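You operate a simulated robot arm through the tools that you are given. There is no shell and no other tool. Be economical: measure what you need, move in short steps, check, and stop when the job is done.

You run a simulated two-armed robot. Do the job below in one go: nothing can be reset, and whatever is moved stays where it is left.

TASK
Try the lamp of the unit on the blue mat and scan it.
Fine: power on, lamp on, lamp off, then power off; fold the handle down; hold the yellow scanner over the top of the unit and put it back. Set down upright: yellow scanner.

The check looks at the end state, three seconds after you hand in, the way a careful person would. Anything else that was tipped, shoved, dropped, spilled or broken makes it a failure. Flat cloth is picked up by pressing the open fingertips on it (5 to 10 N) and closing them slowly along it; thin cloth reads only 2 to 8 mm in the jaws.

THE ROBOT
Two 7-joint arms with fingered hands on one trunk, on a base that drives. Base frame: it is fixed to the floor where the robot stands at the start and does not move with it; the origin is under the middle of the robot, x ahead of it, y to its left, z up; the surface under the hand at the start is at about z = 800. Units: mm, degrees, N and s.
The left shoulder is at the start at [200, 135, 945], the right one opposite. Payload 4 kg a hand.
The tool frame of a hand sits at the grasp point between the pads (the TCP): z along the fingers, y along the line on which they close. The tips reach 25 mm beyond it. The gripper opens to 88 mm. The gripper's body begins 29 mm behind the TCP. The gripper is a hand of 4 fingers: y runs from the thumb to the fingers, the wrist lies at [-13, -106, -174] in the tool frame, and closing takes about 1.5 s.
Orientation is that of the tool frame in the base frame, as a unit quaternion [x, y, z, w]. With the fingers straight down and the wrist toward the robot, the tool's x, y and z point along [0, 1, 0], [1, 0, 0] and [0, 0, -1] of the base frame.

THE INTERFACE
- The arms move only by the tool jog_arm. It takes "left_plan", "right_plan" or both (then of equal length, played together; a hand with none holds still); each is a list of rows, each a list of 7 numbers: the shift along the base's x, y, z in mm, then the turn, a rotation vector about the base's x, y, z in degrees, then the opening, from 0 (shut) to 1 (fully open). In form: [[x, y, z, ax, ay, az, grip], ...]. A call has 1 to 12 rows; each row is the pose to reach, as a shift and turn from the pose commanded when the call began. Rows are played at 5 a second. More than 50 mm and 8.6 degrees between two rows, or a gripper value outside its range, and nothing of the call is played. A pose out of reach is approached as far as the arm can. The call stops where the force on the tool passes 90 N (or 10 N more than at its start, if that is more) or the arm is blocked; 0.2 s more then pass. The fingers move at their own pace (about 153 mm/s each) and stop on an object; they squeeze with about 28 N. The grip force told is the motor's: it shows also when the fingers shut on nothing. Time passes only in rows, and 0.2 s behind the last, so rows that repeat a pose let the fingers close. The reply holds the time, the measured pose of the TCP, the force on the tool along the base axes, the opening and the grip force, in the units named above and with some noise, with the torque about the TCP (base axes, N m) and any sound that the robot's microphone picked up.
- Cameras (640 x 400 px; columns grow to the right, rows downward): "scene" is now at [140.9, -25.8, 1550.2]; the picture's right is [-0.21, -0.98, 0.00], its down [-0.67, 0.14, -0.73] and it looks along [0.72, -0.15, -0.68] (base axes); focal length 278 px, centre (320, 200). "left" rides on the left gripper at [-64, -83, -98] in its tool frame; the picture's right is [-0.62, -0.37, 0.69], its down [0.71, -0.63, 0.30] and it looks along [0.32, 0.68, 0.65] (tool axes); focal length 265 px, centre (320, 200). "right" rides on the right gripper at [64, -83, -98] in its tool frame; the picture's right is [-0.62, 0.37, -0.69], its down [-0.71, -0.63, 0.30] and it looks along [-0.32, 0.68, 0.65] (tool axes); focal length 265 px, centre (320, 200). There is no depth. A picture from a camera that has moved, and an enlarged one, comes with that camera's place and axes in the base frame and with its lens. The place of the scene camera against the robot may be out by one fixed shift of up to 12 mm in any direction.
- grab_frame(camera): a new picture of that camera. It takes no simulated time.
- raise_lower(by): slides the trunk up (or, below 0, down) by that many mm; the arms and the scene camera ride with it, the base frame stays. It gives what a move gives, with no picture.
- steer(legs): drives the robot by 1 to 6 legs, each [ahead, left, turn to the left] in mm, mm and degrees, along the robot's own axes; the way and the turn of a leg run together, so that a leg with both is an arc; at most 1500 mm and 180 degrees a leg. The arms and the cameras ride along, it lands a little off, and it stops where it bumps. It gives what a move gives.
- preshape(shape, hand): the hand has 4 fingers and takes this shape, open, in about a second: jaw (thumb against the fingers, like two jaws); tri (thumb and two fingers); tip (a fingertip pinch); poke (one finger out to press); point (the index stretched); flat (the hand flat); cup (the hand cupped); fist (a fist). The gripper value then closes the fingers along that shape, each until it touches; the sizes above hold for jaw. It gives what a move gives, with no picture.
- turn_head(pan, tilt): turns the head with the scene camera to pan (to the left, within 97 degrees either way) and tilt (down, from -29 to 69), counted from straight ahead of the robot. It gives what a move gives.
- inspect(camera, box): a new picture of the part [left, top, right, bottom] of that camera's present view, enlarged. It takes no simulated time.
- finish_job(): hands the job in; it is judged then, once.

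Go step by step. Nothing tells you exact positions but the pictures and the camera data: compare them with the known pose of the tool, close in by small moves and look again before you grip or let go. The budget is 120 turns and 100 pictures, counting those below and the enlarged ones. Unless the task says otherwise, let go and move clear before handing in, and close with one line.

The tools are called after ">>>" by a JSON object that holds its "method" and its "body". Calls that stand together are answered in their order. jog_arm: Moves the arms, as the interface text tells. Its arguments: {"type":"object","properties":{"left_plan":{"type":"array","items":{"type":"array","items":{"type":"number"}}},"right_plan":{"type":"array","items":{"type":"array","items":{"type":"number"}}}},"required":[]} The other tools are called the same way: raise_lower (by) slides the trunk up or down; preshape (shape, hand) gives the hand a shape; steer (legs) drives the base; turn_head (pan, tilt) turns the head that bears the scene camera; grab_frame (camera) takes a picture; inspect (camera, box) takes an enlarged picture of a part of a camera's view; finish_job () hands the job in.

At the start:

```text
time: 0.0
left_tool_pos: [637.4, 61.3, 1316.7]
left_ee_rot: [0.707, 0.708, 0.0, 0.001]
left_wrist_force: [-0.4, -0.2, 0.4]
left_ft_torque: [-0.03, 0.03, 0.0]
left_width: 87.5
left_finger_force: 0.0
left_shape: jaw
right_tool_pos: [443.5, -332.0, 1323.0]
right_ee_rot: [0.707, 0.707, 0.0, 0.0]
right_wrist_force: [0.3, 0.7, 0.5]
right_ft_torque: [0.03, 0.0, -0.04]
right_width: 87.6
right_finger_force: 0.0
right_shape: jaw
trunk travel left (down, up): [-550.0, 220.0]
robot x, y, heading: [-3.3, 1.6, 0.2]
head pan, tilt: [-11.9, 42.9]
```

scene: 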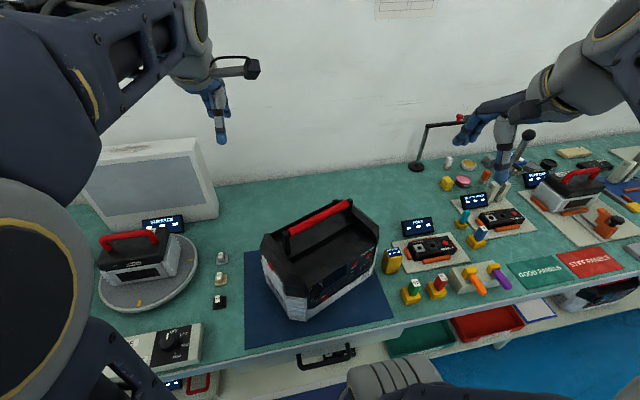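
right: 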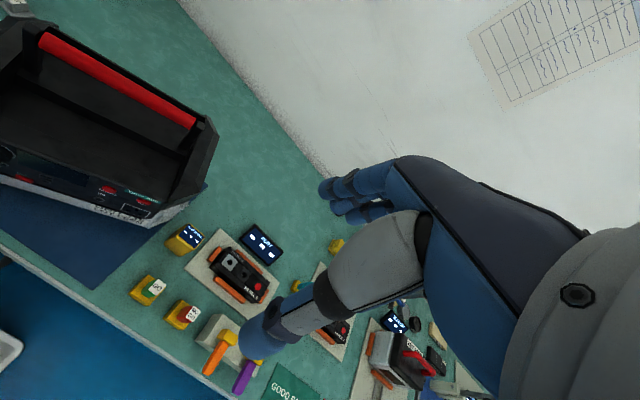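
left: 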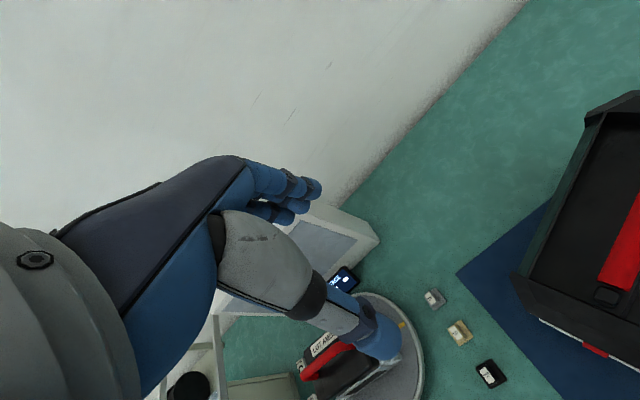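

I see the large unit with a raised red handle on the blue mat; there is also a bench with other units. I'll look closely at the unit and for the yellow scanner.

>>> {"method": "inspect", "body": {"camera": "scene", "box": [230, 180, 410, 340]}}

>>> {"method": "inspect", "body": {"camera": "scene", "box": [380, 130, 640, 310]}}

>>> {"method": "inspect", "body": {"camera": "scene", "box": [80, 200, 260, 390]}}

```text
2.50 times, centred on (320, 260) of scene
camera zoom: at [140.9, -25.8, 1550.2], right [-0.21, -0.98, 0.0], down [-0.67, 0.14, -0.73], along [0.72, -0.15, -0.68], focal length 695 px, centre (320, 50)
```

zoom: 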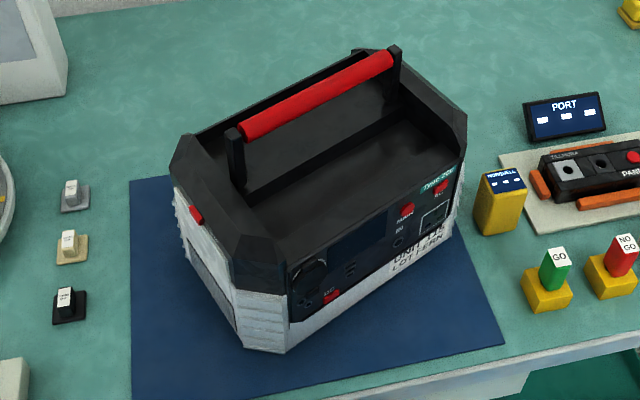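

```text
2.22 times, centred on (510, 220) of scene
camera zoom: at [140.9, -25.8, 1550.2], right [-0.21, -0.98, 0.0], down [-0.67, 0.14, -0.73], along [0.72, -0.15, -0.68], focal length 617 px, centre (-102, 156)
```

zoom: 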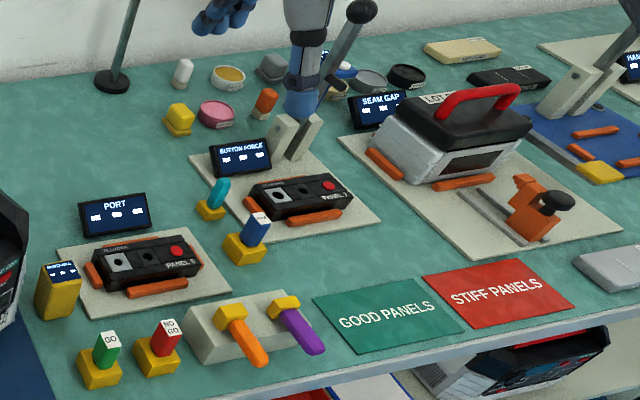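

```text
2.11 times, centred on (170, 295) of scene
camera zoom: at [140.9, -25.8, 1550.2], right [-0.21, -0.98, 0.0], down [-0.67, 0.14, -0.73], along [0.72, -0.15, -0.68], focal length 585 px, centre (636, 0)
```

zoom: 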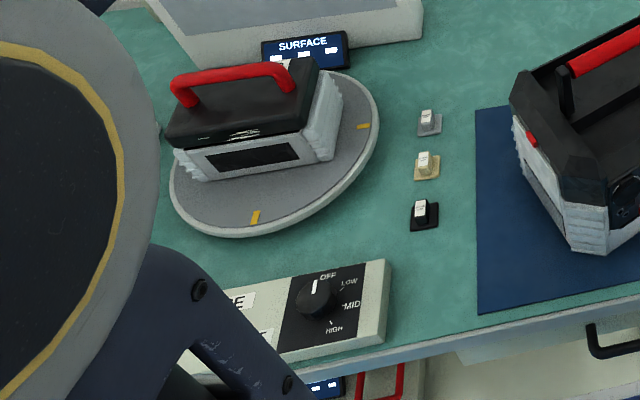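

The unit's panel faces the robot; the small yellow box right of it looks like the scanner. I take enlarged views of the panel and of that box.

>>> {"method": "inspect", "body": {"camera": "right", "box": [0, 120, 220, 270]}}

>>> {"method": "inspect", "body": {"camera": "scene", "box": [290, 235, 410, 325]}}

```text
2.67 times, centred on (110, 195) of right
camera zoom: at [358.5, -268.4, 1422.0], right [0.37, -0.62, 0.69], down [-0.63, -0.71, -0.3], along [0.68, -0.32, -0.65], focal length 708 px, centre (880, 213)
```

zoom: 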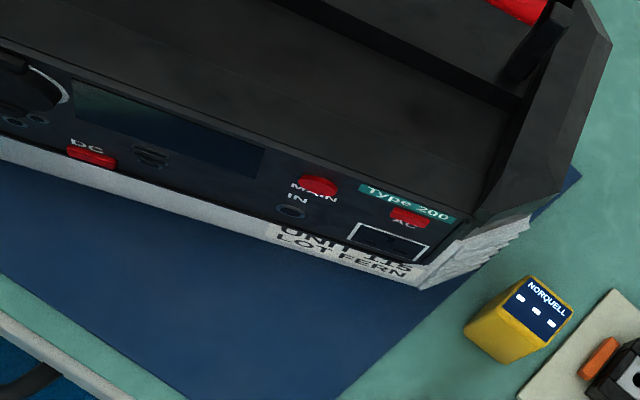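

```text
4.44 times, centred on (350, 280) of scene
camera zoom: at [140.9, -25.8, 1550.2], right [-0.21, -0.98, 0.0], down [-0.67, 0.14, -0.73], along [0.72, -0.15, -0.68], focal length 1235 px, centre (187, -156)
```

zoom: 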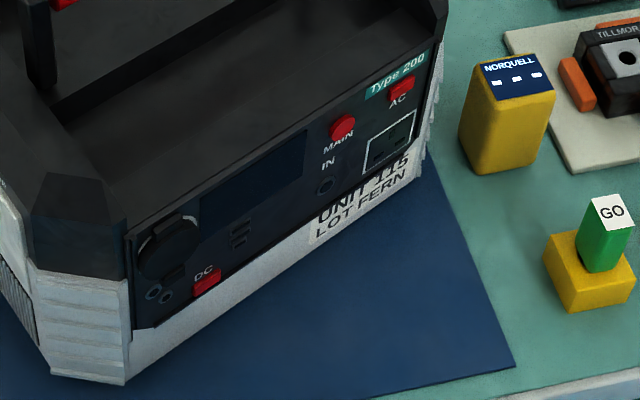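

MAIN, DC and AC are on the front; the left end carries another red control, probably the lamp. I look there with the left camera.

>>> {"method": "inspect", "body": {"camera": "left", "box": [480, 200, 640, 400]}}

>>> {"method": "inspect", "body": {"camera": "scene", "box": [250, 225, 320, 325]}}

```text
2.00 times, centred on (560, 300) of left
camera zoom: at [553.6, -2.5, 1417.3], right [-0.37, -0.62, -0.69], down [-0.63, 0.71, -0.3], along [0.68, 0.32, -0.65], focal length 531 px, centre (-160, 0)
```

zoom: 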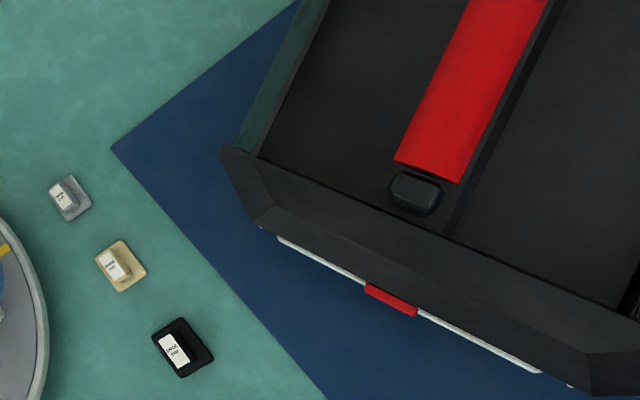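

```text
4.00 times, centred on (285, 275) of scene
camera zoom: at [140.9, -25.8, 1550.2], right [-0.21, -0.98, 0.0], down [-0.67, 0.14, -0.73], along [0.72, -0.15, -0.68], focal length 1111 px, centre (460, -100)
```

zoom: 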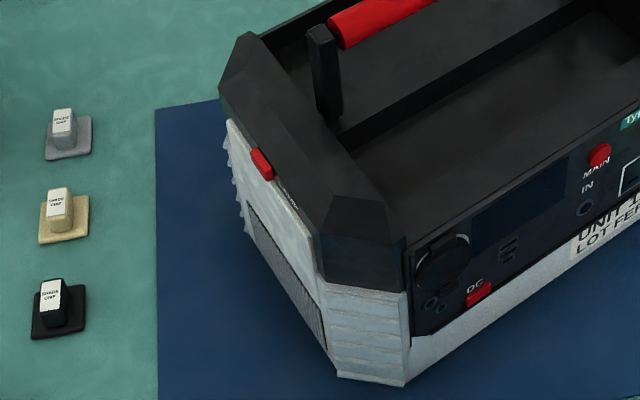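

Next I back off, shift left and turn right to see the left end with the scene camera.

>>> {"method": "steer", "body": {"legs": [[-250, 0, 0], [0, 450, 0], [0, 0, -30]]}}

>>> {"method": "turn_head", "body": {"pan": 0, "tilt": 40}}

>>> {"method": "grab_frame", "body": {"camera": "scene"}}

```text
time: 5.7
left_tool_pos: [331.2, 180.7, 1318.6]
left_ee_rot: [0.872, 0.49, 0.0, 0.0]
left_wrist_force: [0.4, 0.1, 0.6]
left_ft_torque: [-0.02, -0.01, -0.01]
left_width: 87.7
left_finger_force: 0.0
left_shape: jaw
right_tool_pos: [-39.8, -55.2, 1323.0]
right_ee_rot: [0.872, 0.49, 0.001, 0.0]
right_wrist_force: [-0.1, 0.2, -0.5]
right_ft_torque: [0.01, -0.02, -0.02]
right_width: 87.6
right_finger_force: 0.0
right_shape: jaw
trunk travel left (down, up): [-550.0, 220.0]
robot x, y, heading: [-245.7, 459.5, -31.2]
head pan, tilt: [-11.9, 42.9]
```

```text
time: 6.4
left_tool_pos: [330.2, 180.1, 1318.9]
left_ee_rot: [0.872, 0.49, 0.0, -0.001]
left_wrist_force: [-0.5, 0.0, -0.7]
left_ft_torque: [0.03, -0.01, 0.0]
left_width: 87.4
left_finger_force: 0.0
left_shape: jaw
right_tool_pos: [-39.5, -54.7, 1321.7]
right_ee_rot: [0.872, 0.49, 0.0, 0.001]
right_wrist_force: [-0.5, 0.6, -0.6]
right_ft_torque: [0.0, 0.02, -0.01]
right_width: 87.7
right_finger_force: 0.0
right_shape: jaw
trunk travel left (down, up): [-550.0, 220.0]
robot x, y, heading: [-248.6, 462.0, -31.5]
head pan, tilt: [0.0, 40.0]
```

```text
89 pictures are left
camera scene: at [-121.9, 375.7, 1554.4], right [-0.52, -0.85, 0.0], down [-0.55, 0.33, -0.77], along [0.65, -0.4, -0.64], focal length 278 px, centre (320, 200)
```

scene: 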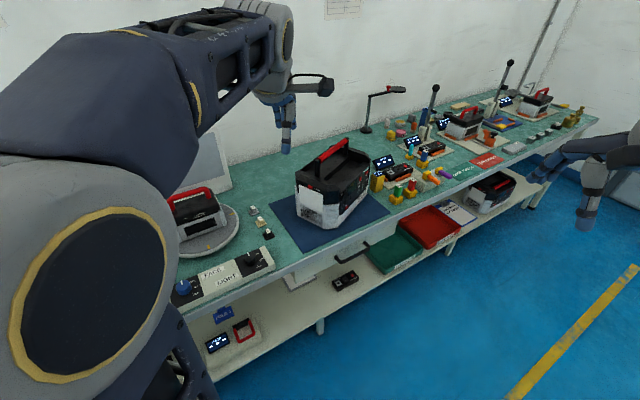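

>>> {"method": "raise_lower", "body": {"by": -150}}

>>> {"method": "inspect", "body": {"camera": "scene", "box": [260, 110, 420, 230]}}

```text
time: 8.2
left_tool_pos: [330.3, 181.1, 1169.3]
left_ee_rot: [0.871, 0.491, 0.0, 0.0]
left_wrist_force: [1.0, 0.9, -0.6]
left_ft_torque: [0.0, -0.01, 0.04]
left_width: 87.6
left_finger_force: 0.1
left_shape: jaw
right_tool_pos: [-39.6, -55.3, 1173.5]
right_ee_rot: [0.871, 0.49, -0.001, 0.0]
right_wrist_force: [0.2, 0.0, 0.2]
right_ft_torque: [0.01, 0.0, 0.02]
right_width: 87.8
right_finger_force: 0.0
right_shape: jaw
trunk travel left (down, up): [-400.0, 370.0]
robot x, y, heading: [-245.9, 460.1, -31.3]
head pan, tilt: [0.0, 40.0]
```

```text
3.33 times, centred on (340, 170) of scene
camera zoom: at [-121.9, 375.8, 1404.5], right [-0.52, -0.85, 0.0], down [-0.55, 0.33, -0.77], along [0.65, -0.4, -0.64], focal length 926 px, centre (253, 300)
```

zoom: 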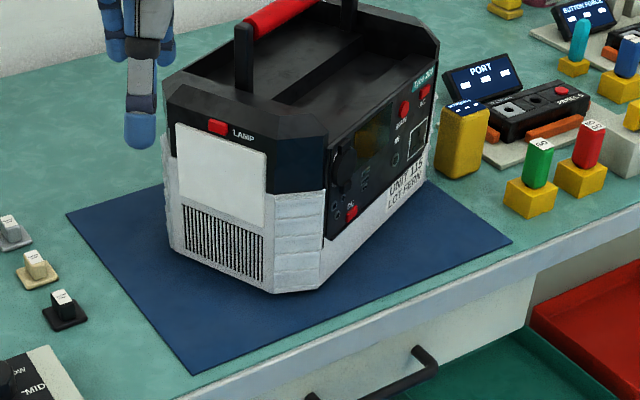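

The left end shows the LAMP button (about [534, 12, 987]), MAIN (power) is on the front at about [513, -192, 960], and the scanner stands near [577, -337]. I drive to a place in front of the unit where both hands can reach.

>>> {"method": "steer", "body": {"legs": [[0, 0, 31.3], [0, -440, 0], [46, 0, 0]]}}

>>> {"method": "raise_lower", "body": {"by": 100}}

>>> {"method": "turn_head", "body": {"pan": -8, "tilt": 38}}

>>> {"method": "grab_frame", "body": {"camera": "scene"}}

```text
time: 13.0
left_tool_pos: [443.8, 76.0, 1168.4]
left_ee_rot: [0.7, 0.714, -0.001, 0.0]
left_wrist_force: [0.6, 0.0, -0.2]
left_ft_torque: [0.01, 0.01, -0.05]
left_width: 87.6
left_finger_force: 0.0
left_shape: jaw
right_tool_pos: [256.9, -319.6, 1172.9]
right_ee_rot: [0.7, 0.714, 0.0, 0.0]
right_wrist_force: [0.4, -0.3, 0.4]
right_ft_torque: [0.03, -0.01, 0.02]
right_width: 87.7
right_finger_force: 0.0
right_shape: jaw
trunk travel left (down, up): [-400.0, 370.0]
robot x, y, heading: [-192.6, 5.6, 1.1]
head pan, tilt: [0.0, 40.0]
```

```text
time: 14.3
left_tool_pos: [443.2, 76.8, 1268.5]
left_ee_rot: [0.701, 0.713, 0.0, 0.0]
left_wrist_force: [-0.7, -0.3, 0.0]
left_ft_torque: [0.0, 0.0, 0.02]
left_width: 87.3
left_finger_force: 0.1
left_shape: jaw
right_tool_pos: [255.8, -319.6, 1272.4]
right_ee_rot: [0.701, 0.714, -0.001, 0.0]
right_wrist_force: [-0.4, 0.0, -0.4]
right_ft_torque: [0.02, 0.0, -0.01]
right_width: 87.7
right_finger_force: 0.1
right_shape: jaw
trunk travel left (down, up): [-500.0, 270.0]
robot x, y, heading: [-195.0, 4.8, 0.7]
head pan, tilt: [0.0, 40.0]
```

```text
time: 15.0
left_tool_pos: [444.9, 77.0, 1268.8]
left_ee_rot: [0.701, 0.713, 0.0, 0.0]
left_wrist_force: [-0.1, -0.3, 0.5]
left_ft_torque: [0.01, -0.03, 0.02]
left_width: 87.8
left_finger_force: 0.1
left_shape: jaw
right_tool_pos: [256.4, -320.2, 1272.8]
right_ee_rot: [0.701, 0.713, 0.0, -0.001]
right_wrist_force: [0.4, -0.2, 0.0]
right_ft_torque: [-0.03, 0.01, 0.02]
right_width: 87.9
right_finger_force: 0.0
right_shape: jaw
trunk travel left (down, up): [-500.0, 270.0]
robot x, y, heading: [-193.8, 5.9, 0.9]
head pan, tilt: [-8.0, 38.0]
```

```text
87 pictures are left
camera scene: at [-47.5, -13.4, 1507.4], right [-0.12, -0.99, 0.0], down [-0.61, 0.07, -0.79], along [0.78, -0.1, -0.62], focal length 278 px, centre (320, 200)
```

scene: 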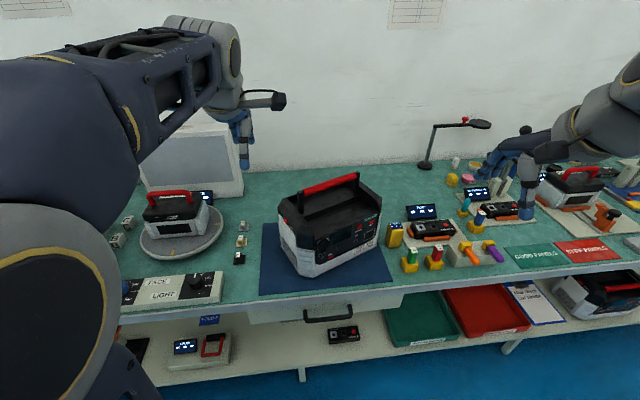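

I shape the right hand to poke and bring it to point forward in front of the panel, keeping clear of it.

>>> {"method": "preshape", "body": {"hand": "right", "shape": "poke"}}

>>> {"method": "preshape", "body": {"hand": "left", "shape": "poke"}}

>>> {"method": "jog_arm", "body": {"right_plan": [[7, 5, -14, 1.08, -7.44, 1.08, 0], [14, 10, -28, 2.16, -14.88, 2.16, 0], [21, 15, -42, 3.24, -22.3, 3.24, 0], [28, 20, -56, 4.32, -29.8, 4.32, 0], [35, 25, -70, 5.4, -37.2, 5.4, 0], [42, 30, -84, 6.48, -44.6, 6.48, 0], [49, 35, -98, 7.56, -52.1, 7.56, 0], [56, 40, -112, 8.64, -59.5, 8.64, 0], [63, 45, -126, 9.72, -67, 9.72, 0], [70, 50, -140, 10.8, -74.4, 10.8, 0], [77, 55, -155, 11.88, -81.9, 11.88, 0], [84, 60, -170, 12.96, -89.3, 12.96, 0]]}}

>>> {"method": "grab_frame", "body": {"camera": "right"}}

>>> {"method": "grab_frame", "body": {"camera": "scene"}}

```text
time: 15.9
left_tool_pos: [443.9, 77.0, 1268.7]
left_ee_rot: [0.701, 0.713, 0.0, 0.0]
left_wrist_force: [0.5, 0.1, 0.1]
left_ft_torque: [0.02, 0.01, -0.01]
left_width: 87.6
left_finger_force: 0.0
left_shape: jaw
right_tool_pos: [255.5, -319.8, 1272.7]
right_ee_rot: [0.701, 0.713, 0.0, 0.0]
right_wrist_force: [-1.2, -0.6, -0.4]
right_ft_torque: [0.0, -0.03, 0.04]
right_width: 0.2
right_finger_force: 0.0
right_shape: poke
trunk travel left (down, up): [-500.0, 270.0]
robot x, y, heading: [-194.5, 3.3, 0.9]
head pan, tilt: [-8.0, 38.0]
```

```text
time: 16.8
left_tool_pos: [443.0, 77.3, 1268.4]
left_ee_rot: [0.701, 0.713, 0.001, 0.0]
left_wrist_force: [-0.6, 0.5, 0.2]
left_ft_torque: [0.01, -0.04, -0.02]
left_width: 0.0
left_finger_force: 0.0
left_shape: poke
right_tool_pos: [256.9, -320.3, 1272.3]
right_ee_rot: [0.701, 0.713, 0.0, 0.0]
right_wrist_force: [-0.1, 0.6, 0.1]
right_ft_torque: [-0.01, 0.02, 0.05]
right_width: 0.1
right_finger_force: 0.0
right_shape: poke
trunk travel left (down, up): [-500.0, 270.0]
robot x, y, heading: [-191.2, 6.9, 1.0]
head pan, tilt: [-8.0, 38.0]
```

```text
time: 19.4
left_tool_pos: [443.9, 76.8, 1268.6]
left_ee_rot: [0.701, 0.713, 0.0, -0.001]
left_wrist_force: [-0.2, 0.4, -0.3]
left_ft_torque: [0.02, -0.02, -0.04]
left_width: 0.1
left_finger_force: 0.0
left_shape: poke
right_tool_pos: [345.2, -261.8, 1099.1]
right_ee_rot: [0.418, 0.569, 0.563, 0.428]
right_wrist_force: [-0.4, -0.4, 0.2]
right_ft_torque: [-0.03, 0.04, 0.04]
right_width: 0.1
right_finger_force: 0.0
right_shape: poke
right hand out of reach, approached as far as the arm can: row 8, 9, 10, 11, 12
trunk travel left (down, up): [-500.0, 270.0]
robot x, y, heading: [-191.6, 4.1, 1.1]
head pan, tilt: [-8.0, 38.0]
```

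```text
86 pictures are left
camera right: at [230.5, -230.6, 1015.2], right [-0.49, -0.79, 0.38], down [0.5, -0.61, -0.62], along [0.71, -0.11, 0.69], focal length 265 px, centre (320, 200)
```

right: 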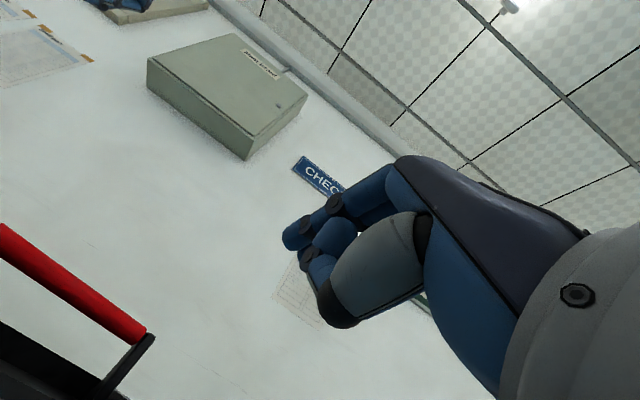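

```text
85 pictures are left
camera scene: at [-47.8, -13.5, 1507.5], right [-0.12, -0.99, 0.0], down [-0.61, 0.08, -0.79], along [0.78, -0.1, -0.62], focal length 278 px, centre (320, 200)
```

scene: 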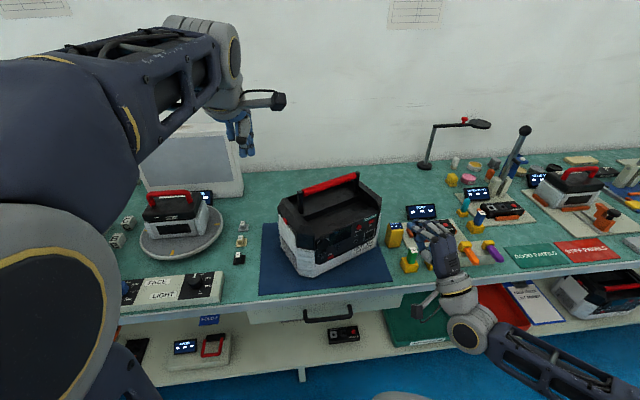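

The hand now points forward along the panel normal. I open the poke shape to see whether the finger stretches.

>>> {"method": "jog_arm", "body": {"right_plan": [[0, 0, 0, 0, 0, 0, 1], [0, 0, 0, 0, 0, 0, 1], [0, 0, 0, 0, 0, 0, 1], [0, 0, 0, 0, 0, 0, 1]]}}

>>> {"method": "grab_frame", "body": {"camera": "right"}}

>>> {"method": "inspect", "body": {"camera": "scene", "box": [270, 160, 510, 320]}}

```text
time: 20.4
left_tool_pos: [442.9, 77.3, 1268.3]
left_ee_rot: [0.701, 0.713, 0.0, 0.0]
left_wrist_force: [-0.5, -0.4, -0.2]
left_ft_torque: [0.01, 0.02, 0.01]
left_width: 0.0
left_finger_force: 0.0
left_shape: poke
right_tool_pos: [345.8, -261.8, 1100.1]
right_ee_rot: [0.417, 0.571, 0.563, 0.428]
right_wrist_force: [0.5, 0.1, 0.6]
right_ft_torque: [-0.01, -0.01, -0.01]
right_width: 0.0
right_finger_force: 0.0
right_shape: poke
trunk travel left (down, up): [-500.0, 270.0]
robot x, y, heading: [-191.6, 6.9, 0.9]
head pan, tilt: [-8.0, 38.0]
```

```text
84 pictures are left
camera right: at [230.8, -230.8, 1015.5], right [-0.49, -0.79, 0.38], down [0.5, -0.61, -0.62], along [0.72, -0.11, 0.69], focal length 265 px, centre (320, 200)
```

right: 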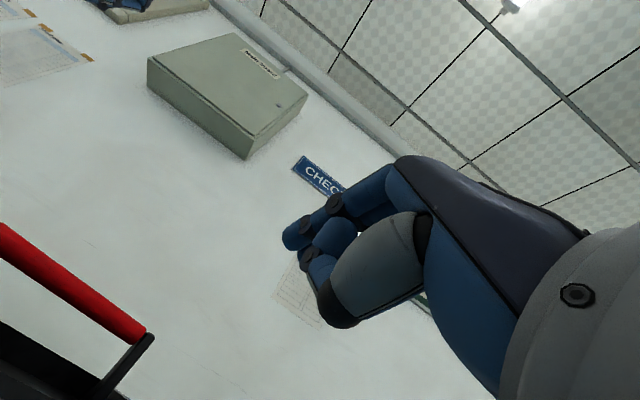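

```text
2.50 times, centred on (390, 240) of scene
camera zoom: at [-47.5, -13.5, 1507.4], right [-0.12, -0.99, 0.0], down [-0.61, 0.07, -0.79], along [0.78, -0.1, -0.62], focal length 695 px, centre (145, 100)
```

zoom: 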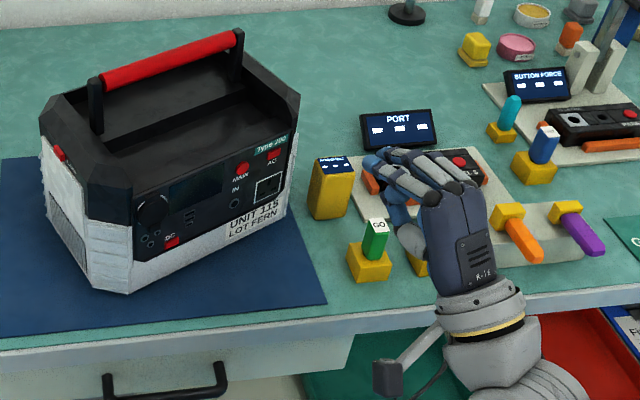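

The poking fingertip leads the TCP by ~28 mm along z. I lower it to MAIN's height some 50 mm short of the panel and look.

>>> {"method": "jog_arm", "body": {"right_plan": [[10, 8, -35, 0, 0, 0, 1], [30, 18, -75, 0, 0, 0, 1], [50, 28, -115, 0, 0, 0, 1], [70, 38, -147, 0, 0, 0, 1], [86, 45, -147, 0, 0, 0, 1]]}}

>>> {"method": "grab_frame", "body": {"camera": "right"}}

>>> {"method": "inspect", "body": {"camera": "scene", "box": [290, 180, 430, 270]}}

```text
time: 21.6
left_tool_pos: [443.6, 76.3, 1268.4]
left_ee_rot: [0.702, 0.713, 0.0, 0.0]
left_wrist_force: [0.0, 0.7, 0.7]
left_ft_torque: [0.01, 0.0, 0.03]
left_width: 0.0
left_finger_force: 0.1
left_shape: poke
right_tool_pos: [432.1, -218.2, 955.4]
right_ee_rot: [0.419, 0.57, 0.562, 0.429]
right_wrist_force: [-0.7, 0.2, 0.7]
right_ft_torque: [0.03, 0.01, 0.01]
right_width: 0.2
right_finger_force: 0.2
right_shape: poke
trunk travel left (down, up): [-500.0, 270.0]
robot x, y, heading: [-193.0, 6.4, 1.2]
head pan, tilt: [-8.0, 38.0]
```

```text
82 pictures are left
camera right: at [317.2, -186.9, 871.9], right [-0.49, -0.78, 0.38], down [0.5, -0.61, -0.62], along [0.72, -0.11, 0.69], focal length 265 px, centre (320, 200)
```

right: 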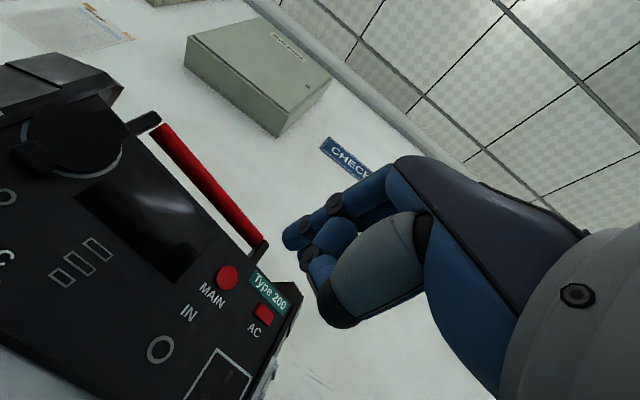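

```text
4.44 times, centred on (360, 225) of scene
camera zoom: at [-47.7, -13.6, 1507.4], right [-0.12, -0.99, 0.0], down [-0.61, 0.08, -0.79], along [0.78, -0.1, -0.62], focal length 1235 px, centre (142, 89)
```

zoom: 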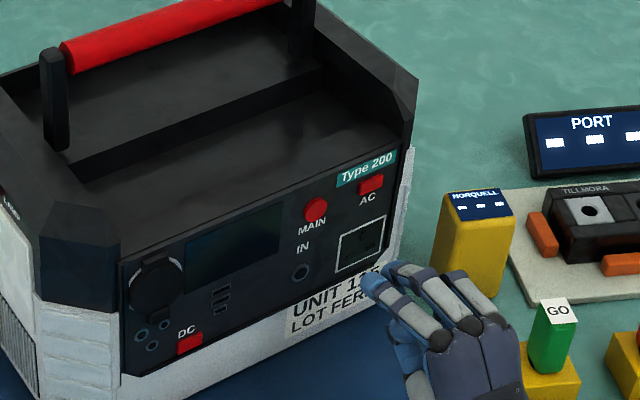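

Triangulating both cameras: fingertip at about [443, -203, 954], MAIN at about [522, -190, 945]. I close to ~25 mm and look again.

>>> {"method": "jog_arm", "body": {"right_plan": [[20, 0, -9, 0, 0, 0, 1], [54, 6, -9, 0, 0, 0, 1]]}}

>>> {"method": "inspect", "body": {"camera": "right", "box": [160, 150, 400, 300]}}

>>> {"method": "inspect", "body": {"camera": "scene", "box": [330, 200, 400, 250]}}

```text
time: 22.2
left_tool_pos: [443.7, 76.8, 1268.5]
left_ee_rot: [0.701, 0.713, 0.0, 0.0]
left_wrist_force: [-0.1, 0.8, 0.4]
left_ft_torque: [0.0, -0.04, 0.0]
left_width: 0.0
left_finger_force: 0.0
left_shape: poke
right_tool_pos: [482.8, -213.9, 947.0]
right_ee_rot: [0.418, 0.57, 0.562, 0.428]
right_wrist_force: [0.1, 0.0, -0.6]
right_ft_torque: [-0.01, 0.06, -0.01]
right_width: 0.1
right_finger_force: 0.0
right_shape: poke
trunk travel left (down, up): [-500.0, 270.0]
robot x, y, heading: [-192.4, 8.2, 1.1]
head pan, tilt: [-8.0, 38.0]
```

```text
2.67 times, centred on (280, 225) of right
camera zoom: at [369.8, -181.0, 863.4], right [-0.49, -0.78, 0.38], down [0.5, -0.61, -0.62], along [0.72, -0.11, 0.69], focal length 708 px, centre (427, 133)
```

zoom: 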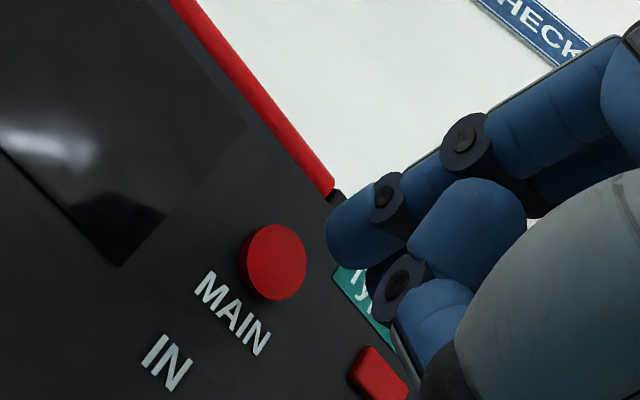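

```text
8.00 times, centred on (365, 225) of scene
camera zoom: at [-47.7, -13.7, 1507.4], right [-0.12, -0.99, 0.0], down [-0.61, 0.08, -0.79], along [0.78, -0.1, -0.62], focal length 2223 px, centre (-40, 0)
```

zoom: 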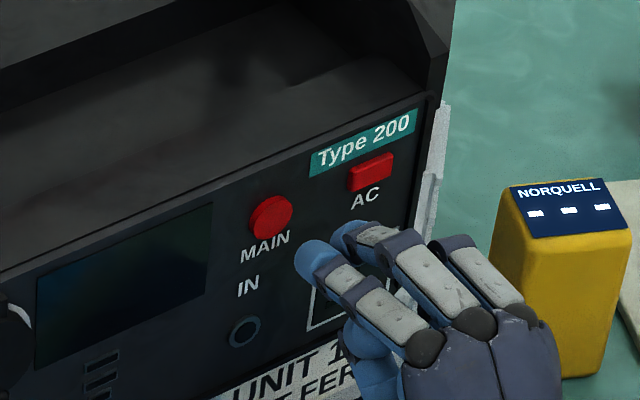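

Fingertip at about [498, -197, 946], aligned with MAIN 25 mm ahead. I advance slowly to contact.

>>> {"method": "jog_arm", "body": {"right_plan": [[15, 4.5, -1, 0, 0, 0, 1], [21, 6.3, -1, 0, 0, 0, 1], [24, 7.2, -1, 0, 0, 0, 1]]}}

>>> {"method": "inspect", "body": {"camera": "right", "box": [160, 150, 400, 300]}}

```text
time: 23.0
left_tool_pos: [443.0, 76.1, 1267.7]
left_ee_rot: [0.701, 0.713, -0.001, 0.0]
left_wrist_force: [0.5, 0.1, -0.4]
left_ft_torque: [-0.03, 0.05, -0.03]
left_width: 0.0
left_finger_force: 0.1
left_shape: poke
right_tool_pos: [506.9, -205.8, 945.9]
right_ee_rot: [0.418, 0.57, 0.563, 0.428]
right_wrist_force: [-16.2, -4.5, 1.1]
right_ft_torque: [0.04, -0.06, 0.2]
right_width: 0.0
right_finger_force: 0.0
right_shape: poke
trunk travel left (down, up): [-500.0, 270.0]
robot x, y, heading: [-189.4, 4.4, 1.0]
head pan, tilt: [-8.0, 38.0]
heard: click
```

```text
2.67 times, centred on (280, 225) of right
camera zoom: at [392.2, -172.8, 862.6], right [-0.49, -0.79, 0.38], down [0.5, -0.61, -0.62], along [0.71, -0.11, 0.69], focal length 708 px, centre (427, 133)
```

zoom: 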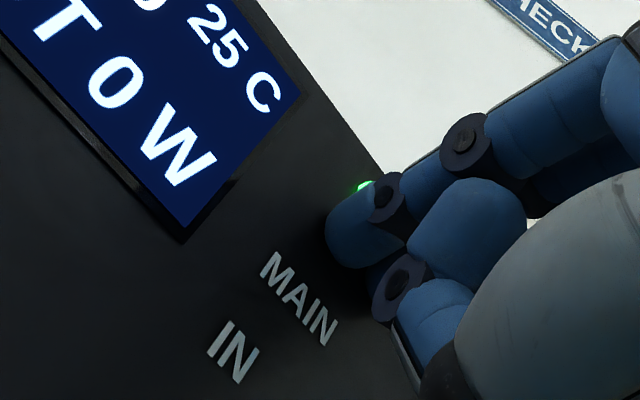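

MAIN clicked and the display is on. I back the right finger off and turn the left hand to point at the left end.

>>> {"method": "jog_arm", "body": {"right_plan": [[-5, -1.5, 0, 0, 0, 0, 1], [-10, -3, 0, 0, 0, 0, 1], [-15, -4.5, 0, 0, 0, 0, 1], [-20, -6, 0, 0, 0, 0, 1], [-25, -7.5, 0, 0, 0, 0, 1], [-30, -9, 0, 0, 0, 0, 1], [-35, -10.5, 0, 0, 0, 0, 1], [-40, -12, 0, 0, 0, 0, 1], [-45, -13.5, 0, 0, 0, 0, 1], [-50, -15, 0, 0, 0, 0, 1], [-55, -16.5, 0, 0, 0, 0, 1], [-60, -18, 0, 0, 0, 0, 1]], "left_plan": [[-1, 6, -10, -2.69, -3.55, -5.78, 1], [-2, 12, -20, -5.38, -7.1, -11.55, 1], [-3, 18, -30, -8.08, -10.65, -17.3, 1], [-4, 24, -40, -10.8, -14.2, -23.1, 1], [-5, 30, -50, -13.5, -17.75, -28.9, 1], [-6, 36, -60, -16.15, -21.3, -34.65, 1], [-7, 42, -70, -18.8, -24.85, -40.4, 1], [-8, 48, -80, -21.5, -28.4, -46.2, 1], [-9, 54, -90, -24.2, -31.95, -52, 1], [-10, 60, -100, -26.9, -35.5, -57.75, 1], [-11, 66, -110, -29.6, -39.05, -63.5, 1], [-13, 73, -118, -32.3, -42.6, -69.3, 1]]}}

>>> {"method": "grab_frame", "body": {"camera": "left"}}

>>> {"method": "grab_frame", "body": {"camera": "scene"}}

```text
time: 25.6
left_tool_pos: [430.5, 151.4, 1148.6]
left_ee_rot: [0.897, 0.13, 0.054, 0.42]
left_wrist_force: [0.1, 0.6, 1.0]
left_ft_torque: [0.02, -0.03, -0.02]
left_width: 0.0
left_finger_force: 0.0
left_shape: poke
right_tool_pos: [448.8, -223.0, 943.1]
right_ee_rot: [0.417, 0.571, 0.563, 0.427]
right_wrist_force: [0.8, 0.1, -0.3]
right_ft_torque: [0.0, 0.01, -0.01]
right_width: 0.0
right_finger_force: 0.1
right_shape: poke
trunk travel left (down, up): [-500.0, 270.0]
robot x, y, heading: [-189.7, 5.5, 1.0]
head pan, tilt: [-8.0, 38.0]
```

```text
77 pictures are left
camera left: at [331.6, 257.7, 1149.7], right [-0.52, -0.46, -0.72], down [0.63, 0.36, -0.69], along [0.58, -0.81, 0.1], focal length 265 px, centre (320, 200)
```

left: 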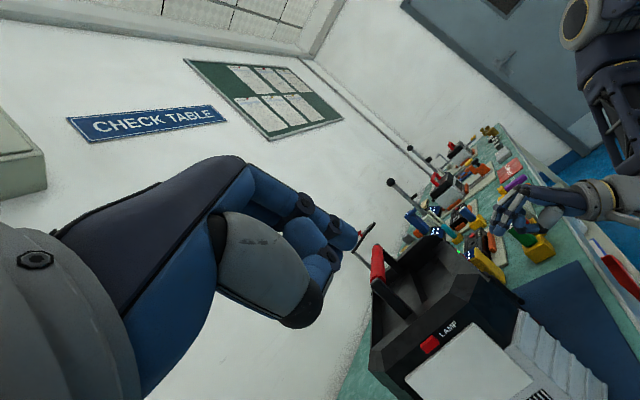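

```text
76 pictures are left
camera scene: at [-47.7, -13.6, 1507.5], right [-0.12, -0.99, 0.0], down [-0.61, 0.08, -0.79], along [0.78, -0.1, -0.62], focal length 278 px, centre (320, 200)
```

scene: 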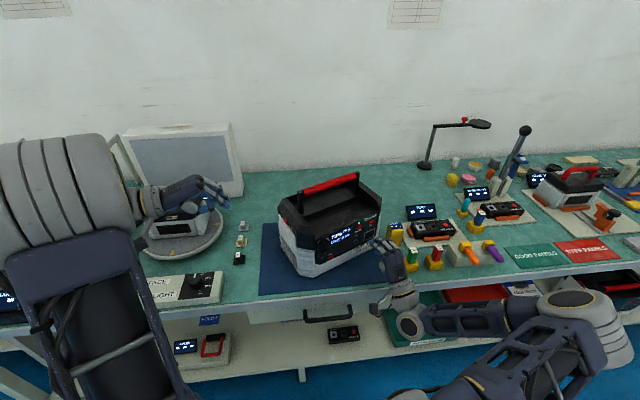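

The lamp button is confirmed near [536, 23, 984]. I bring the left fingertip ~60 mm outside it.

>>> {"method": "jog_arm", "body": {"left_plan": [[20, -5, -40, 0, 0, 0, 1], [40, -15, -80, 0, 0, 0, 1], [65, -30, -115, 0, 0, 0, 1], [85, -45, -140, 0, 0, 0, 1], [96, -54, -151, 0, 0, 0, 1]]}}

>>> {"method": "grab_frame", "body": {"camera": "left"}}

>>> {"method": "inspect", "body": {"camera": "scene", "box": [220, 180, 320, 250]}}

```text
time: 26.8
left_tool_pos: [526.2, 97.7, 998.4]
left_ee_rot: [0.897, 0.131, 0.054, 0.418]
left_wrist_force: [0.2, 1.0, 0.7]
left_ft_torque: [0.02, -0.03, -0.02]
left_width: 0.3
left_finger_force: 0.0
left_shape: poke
right_tool_pos: [447.4, -223.3, 943.5]
right_ee_rot: [0.419, 0.57, 0.563, 0.428]
right_wrist_force: [-0.4, -0.3, -1.1]
right_ft_torque: [0.04, -0.01, 0.01]
right_width: 0.2
right_finger_force: 0.0
right_shape: poke
trunk travel left (down, up): [-500.0, 270.0]
robot x, y, heading: [-192.3, 2.8, 1.1]
head pan, tilt: [-8.0, 38.0]
```

```text
75 pictures are left
camera left: at [427.7, 204.4, 1000.1], right [-0.52, -0.46, -0.72], down [0.63, 0.36, -0.69], along [0.58, -0.81, 0.1], focal length 265 px, centre (320, 200)
```

left: 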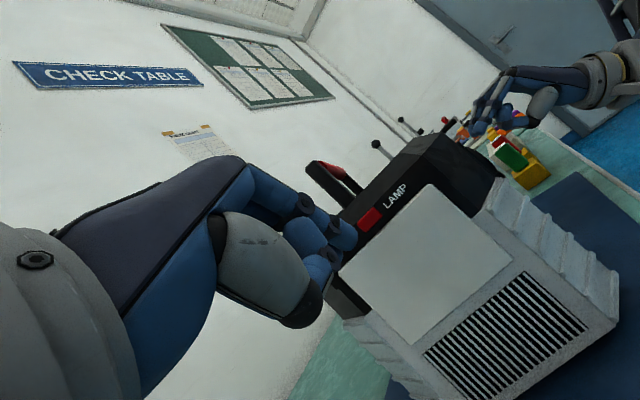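

```text
5.71 times, centred on (270, 215) of scene
camera zoom: at [-47.6, -13.5, 1507.4], right [-0.12, -0.99, 0.0], down [-0.61, 0.07, -0.79], along [0.78, -0.1, -0.62], focal length 1588 px, centre (606, 114)
```

zoom: 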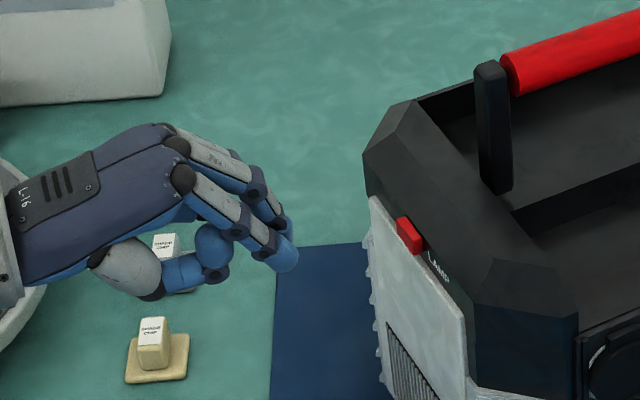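

Fingertip at [519, 80, 986] agrees in both views; the lamp button is 60 mm along the end's normal. Pressing it slowly.

>>> {"method": "jog_arm", "body": {"left_plan": [[8, -22, -2, 0, 0, 0, 1], [15, -44, -4, 0, 0, 0, 1], [17, -51, -4, 0, 0, 0, 1], [18, -54, -4, 0, 0, 0, 1], [19, -57, -4, 0, 0, 0, 1], [19.5, -59, -4, 0, 0, 0, 1]]}}

>>> {"method": "grab_frame", "body": {"camera": "left"}}

```text
time: 28.2
left_tool_pos: [547.5, 39.8, 995.9]
left_ee_rot: [0.896, 0.134, 0.056, 0.419]
left_wrist_force: [-5.2, 17.0, 3.5]
left_ft_torque: [0.16, 0.08, -0.03]
left_width: 0.0
left_finger_force: 0.1
left_shape: poke
right_tool_pos: [446.8, -221.7, 944.5]
right_ee_rot: [0.419, 0.57, 0.563, 0.428]
right_wrist_force: [0.6, 0.2, 0.3]
right_ft_torque: [0.0, 0.01, -0.02]
right_width: 0.2
right_finger_force: 0.1
right_shape: poke
trunk travel left (down, up): [-500.0, 270.0]
robot x, y, heading: [-194.0, 5.2, 1.0]
head pan, tilt: [-8.0, 38.0]
heard: click
```

```text
73 pictures are left
camera left: at [447.9, 145.7, 996.1], right [-0.52, -0.46, -0.72], down [0.63, 0.37, -0.69], along [0.58, -0.81, 0.1], focal length 265 px, centre (320, 200)
```

left: 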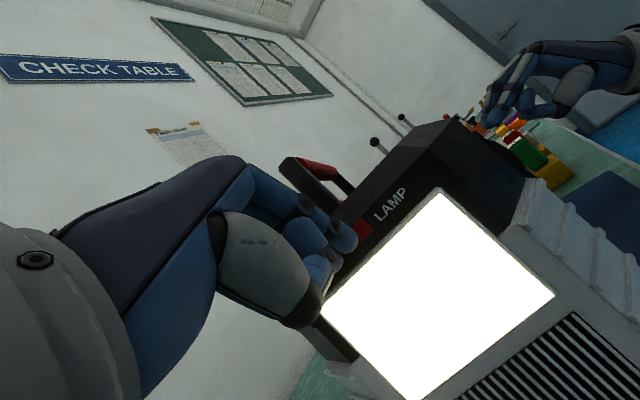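

The lamp is lit. I withdraw the finger and press again to turn it off.

>>> {"method": "jog_arm", "body": {"left_plan": [[-5, 15, 0, 0, 0, 0, 1], [-8, 25, 0, 0, 0, 0, 1], [-8, 25, 0, 0, 0, 0, 1]]}}

>>> {"method": "grab_frame", "body": {"camera": "left"}}

>>> {"method": "jog_arm", "body": {"left_plan": [[4, -13, 0, 0, 0, 0, 1], [6, -19, 0, 0, 0, 0, 1], [7, -22, 0, 0, 0, 0, 1], [8, -25, 0, 0, 0, 0, 1]]}}

>>> {"method": "grab_frame", "body": {"camera": "left"}}

```text
time: 29.0
left_tool_pos: [538.8, 62.0, 996.3]
left_ee_rot: [0.897, 0.131, 0.053, 0.419]
left_wrist_force: [1.1, -0.3, 0.6]
left_ft_torque: [-0.02, 0.03, -0.02]
left_width: 0.1
left_finger_force: 0.1
left_shape: poke
right_tool_pos: [447.5, -223.1, 944.5]
right_ee_rot: [0.418, 0.57, 0.563, 0.427]
right_wrist_force: [0.0, 0.2, -0.5]
right_ft_torque: [0.01, -0.02, -0.02]
right_width: 0.0
right_finger_force: 0.1
right_shape: poke
trunk travel left (down, up): [-500.0, 270.0]
robot x, y, heading: [-193.7, 5.7, 0.9]
head pan, tilt: [-8.0, 38.0]
```

```text
72 pictures are left
camera left: at [440.3, 169.1, 997.9], right [-0.52, -0.46, -0.72], down [0.63, 0.36, -0.69], along [0.58, -0.81, 0.1], focal length 265 px, centre (320, 200)
```

left: 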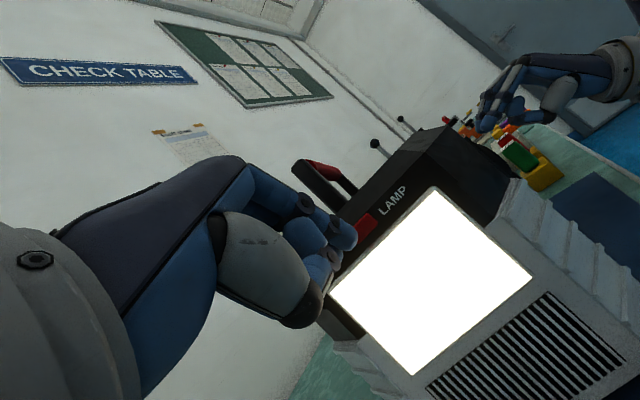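

```text
time: 30.0
left_tool_pos: [545.8, 39.2, 995.7]
left_ee_rot: [0.897, 0.133, 0.054, 0.418]
left_wrist_force: [-9.6, 15.3, 3.9]
left_ft_torque: [0.07, 0.11, -0.14]
left_width: 0.0
left_finger_force: 0.1
left_shape: poke
right_tool_pos: [447.7, -223.0, 944.6]
right_ee_rot: [0.419, 0.57, 0.563, 0.428]
right_wrist_force: [0.1, 0.0, 0.6]
right_ft_torque: [0.02, -0.01, 0.0]
right_width: 0.0
right_finger_force: 0.1
right_shape: poke
trunk travel left (down, up): [-500.0, 270.0]
robot x, y, heading: [-190.6, 2.8, 1.0]
head pan, tilt: [-8.0, 38.0]
heard: click
```

```text
71 pictures are left
camera left: at [447.3, 145.3, 996.8], right [-0.52, -0.46, -0.72], down [0.63, 0.36, -0.69], along [0.58, -0.81, 0.1], focal length 265 px, centre (320, 200)
```

left: 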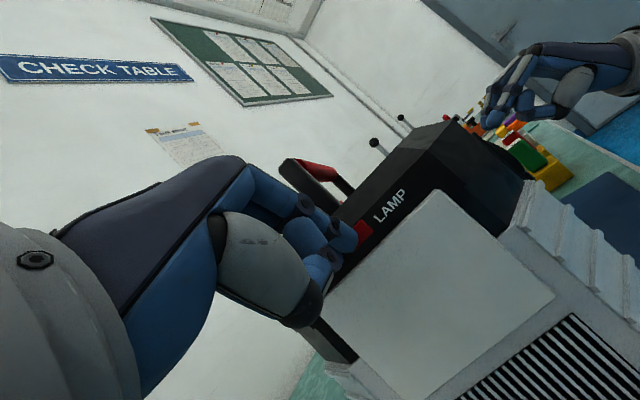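

Lamp off. I withdraw the left hand, then press MAIN again along the same path.

>>> {"method": "jog_arm", "body": {"left_plan": [[-5, 16, 0, 0, 0, 0, 1], [-15, 50, 0, 0, 0, 0, 1], [-27, 90, 5, 0, 0, 0, 1]]}}

>>> {"method": "jog_arm", "body": {"right_plan": [[30, 9, 0, 0, 0, 0, 1], [45, 13.5, 0, 0, 0, 0, 1], [52, 15.6, 0, 0, 0, 0, 1], [57, 17.1, 0, 0, 0, 0, 1], [60, 18, 0, 0, 0, 0, 1]]}}

>>> {"method": "inspect", "body": {"camera": "scene", "box": [270, 160, 430, 280]}}

```text
time: 30.8
left_tool_pos: [518.8, 126.5, 997.1]
left_ee_rot: [0.897, 0.13, 0.053, 0.42]
left_wrist_force: [-0.3, -0.9, -0.4]
left_ft_torque: [-0.02, -0.03, -0.01]
left_width: 0.0
left_finger_force: 0.1
left_shape: poke
right_tool_pos: [446.6, -223.5, 944.5]
right_ee_rot: [0.419, 0.57, 0.562, 0.428]
right_wrist_force: [-0.2, 0.2, -0.4]
right_ft_torque: [0.0, 0.01, 0.04]
right_width: 0.2
right_finger_force: 0.0
right_shape: poke
trunk travel left (down, up): [-500.0, 270.0]
robot x, y, heading: [-194.2, 7.6, 1.2]
head pan, tilt: [-8.0, 38.0]
```

```text
time: 32.0
left_tool_pos: [518.1, 126.7, 998.9]
left_ee_rot: [0.897, 0.131, 0.054, 0.42]
left_wrist_force: [-0.8, 0.0, -0.1]
left_ft_torque: [-0.01, -0.03, 0.02]
left_width: 0.2
left_finger_force: 0.2
left_shape: poke
right_tool_pos: [508.1, -205.1, 945.5]
right_ee_rot: [0.417, 0.57, 0.564, 0.428]
right_wrist_force: [-15.7, -3.4, 2.2]
right_ft_torque: [0.05, -0.09, 0.2]
right_width: 0.0
right_finger_force: 0.1
right_shape: poke
trunk travel left (down, up): [-500.0, 270.0]
robot x, y, heading: [-192.1, 1.5, 0.7]
head pan, tilt: [-8.0, 38.0]
heard: click
```

```text
3.33 times, centred on (350, 220) of scene
camera zoom: at [-48.2, -13.6, 1507.5], right [-0.12, -0.99, 0.0], down [-0.61, 0.08, -0.79], along [0.78, -0.1, -0.62], focal length 926 px, centre (220, 133)
```

zoom: 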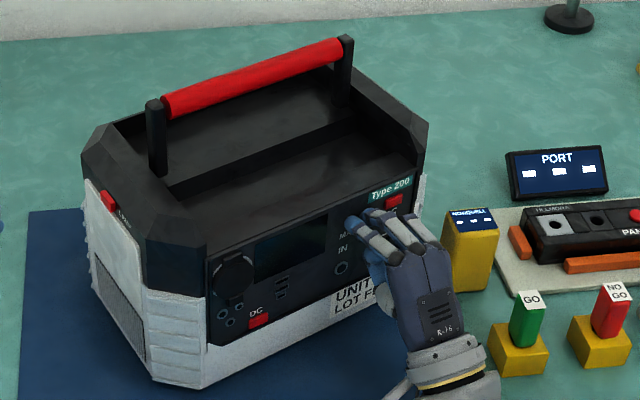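

Display dark: power off. I withdraw the right hand and raise the trunk to study the handle and its hinge.

>>> {"method": "jog_arm", "body": {"right_plan": [[-20, -6, 0, 0, 0, 0, 1], [-60, -18, 0, 0, 0, 0, 1], [-100, -40, 20, 0, 0, 0, 1]]}}

>>> {"method": "raise_lower", "body": {"by": 200}}

>>> {"method": "turn_head", "body": {"pan": -8, "tilt": 48}}

>>> {"method": "grab_frame", "body": {"camera": "scene"}}

>>> {"method": "inspect", "body": {"camera": "scene", "box": [260, 150, 420, 270]}}

```text
time: 32.8
left_tool_pos: [518.7, 128.4, 997.8]
left_ee_rot: [0.897, 0.132, 0.055, 0.419]
left_wrist_force: [-0.7, 0.0, -0.9]
left_ft_torque: [-0.03, 0.0, 0.0]
left_width: 0.0
left_finger_force: 0.0
left_shape: poke
right_tool_pos: [407.0, -243.5, 964.0]
right_ee_rot: [0.418, 0.571, 0.563, 0.428]
right_wrist_force: [0.6, 0.4, 0.3]
right_ft_torque: [0.02, -0.01, 0.0]
right_width: 0.0
right_finger_force: 0.1
right_shape: poke
trunk travel left (down, up): [-500.0, 270.0]
robot x, y, heading: [-190.1, 7.4, 1.1]
head pan, tilt: [-8.0, 38.0]
```

```text
time: 35.0
left_tool_pos: [518.7, 126.6, 1197.3]
left_ee_rot: [0.897, 0.13, 0.053, 0.42]
left_wrist_force: [-0.8, 0.2, -1.0]
left_ft_torque: [0.0, 0.02, 0.04]
left_width: 0.0
left_finger_force: 0.0
left_shape: poke
right_tool_pos: [407.2, -245.6, 1163.6]
right_ee_rot: [0.418, 0.571, 0.562, 0.428]
right_wrist_force: [-0.3, -0.5, 0.3]
right_ft_torque: [-0.01, 0.02, 0.01]
right_width: 0.0
right_finger_force: 0.1
right_shape: poke
trunk travel left (down, up): [-700.0, 70.0]
robot x, y, heading: [-191.4, 4.3, 1.0]
head pan, tilt: [-8.0, 38.0]
```

```text
time: 35.7
left_tool_pos: [518.6, 127.4, 1197.7]
left_ee_rot: [0.897, 0.131, 0.054, 0.419]
left_wrist_force: [-0.2, -0.7, 0.3]
left_ft_torque: [-0.01, 0.01, -0.01]
left_width: 0.0
left_finger_force: 0.1
left_shape: poke
right_tool_pos: [406.7, -245.5, 1163.8]
right_ee_rot: [0.417, 0.571, 0.563, 0.427]
right_wrist_force: [0.3, -0.3, 0.8]
right_ft_torque: [0.0, -0.02, -0.03]
right_width: 0.0
right_finger_force: 0.0
right_shape: poke
trunk travel left (down, up): [-700.0, 70.0]
robot x, y, heading: [-192.9, 4.8, 0.8]
head pan, tilt: [-8.0, 48.0]
```

```text
69 pictures are left
camera scene: at [-54.9, -12.6, 1693.0], right [-0.12, -0.99, 0.0], down [-0.74, 0.09, -0.67], along [0.66, -0.08, -0.74], focal length 278 px, centre (320, 200)
```

scene: 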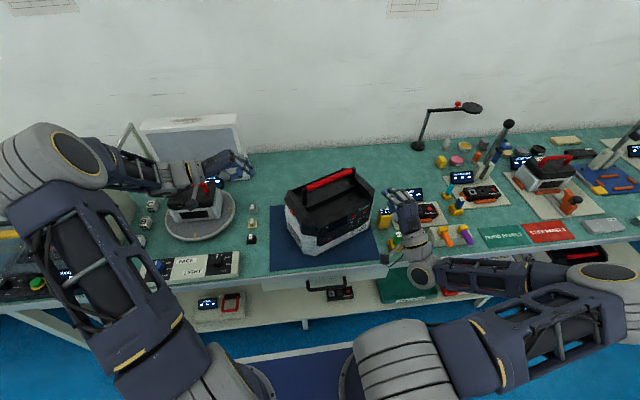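

```text
3.33 times, centred on (340, 210) of scene
camera zoom: at [-54.9, -12.6, 1693.0], right [-0.12, -0.99, 0.0], down [-0.74, 0.09, -0.67], along [0.66, -0.08, -0.74], focal length 926 px, centre (253, 167)
```

zoom: 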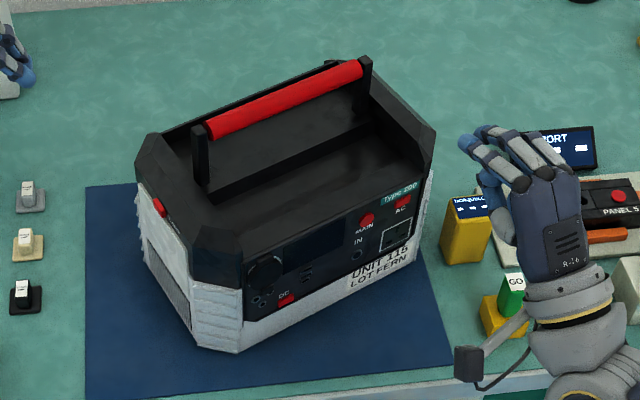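

Now a look at the handle from the left hand camera to judge which way it folds.

>>> {"method": "jog_arm", "body": {"left_plan": [[0, 10, -10, 0, 0, 0, 1], [0, 20, -45, 0, 0, 0, 1], [0, 30, -75, 0, 0, 0, 1]]}}

>>> {"method": "grab_frame", "body": {"camera": "left"}}

```text
time: 36.5
left_tool_pos: [522.9, 157.4, 1123.1]
left_ee_rot: [0.897, 0.132, 0.054, 0.419]
left_wrist_force: [-0.1, -0.9, -0.5]
left_ft_torque: [0.04, 0.01, -0.03]
left_width: 0.1
left_finger_force: 0.2
left_shape: poke
right_tool_pos: [408.2, -246.1, 1163.7]
right_ee_rot: [0.418, 0.57, 0.562, 0.429]
right_wrist_force: [0.1, -0.2, -0.9]
right_ft_torque: [-0.01, 0.0, -0.02]
right_width: 0.0
right_finger_force: 0.1
right_shape: poke
trunk travel left (down, up): [-700.0, 70.0]
robot x, y, heading: [-192.0, 3.5, 1.1]
head pan, tilt: [-8.0, 48.0]
```

```text
67 pictures are left
camera left: at [423.8, 264.0, 1124.9], right [-0.52, -0.46, -0.72], down [0.63, 0.36, -0.69], along [0.58, -0.81, 0.1], focal length 265 px, centre (320, 200)
```

left: 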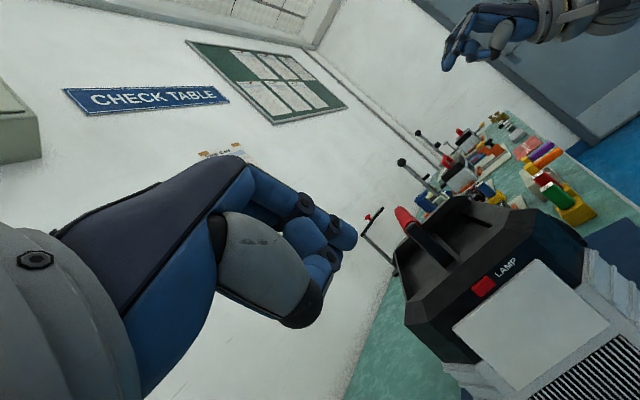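

>>> {"method": "inspect", "body": {"camera": "left", "box": [370, 180, 530, 300]}}

```text
3.33 times, centred on (450, 240) of left
camera zoom: at [423.8, 264.0, 1124.9], right [-0.52, -0.46, -0.72], down [0.63, 0.36, -0.69], along [0.58, -0.81, 0.1], focal length 885 px, centre (-113, 67)
```

zoom: 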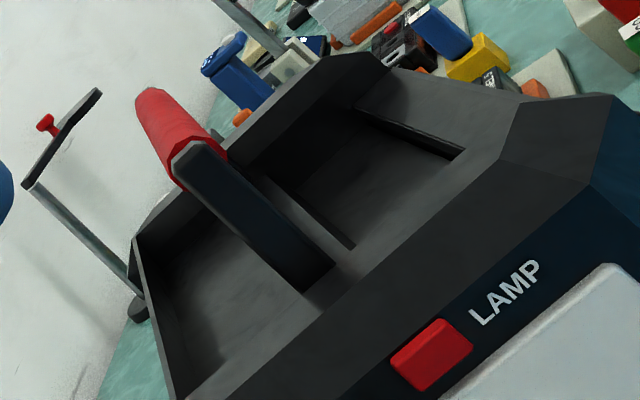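

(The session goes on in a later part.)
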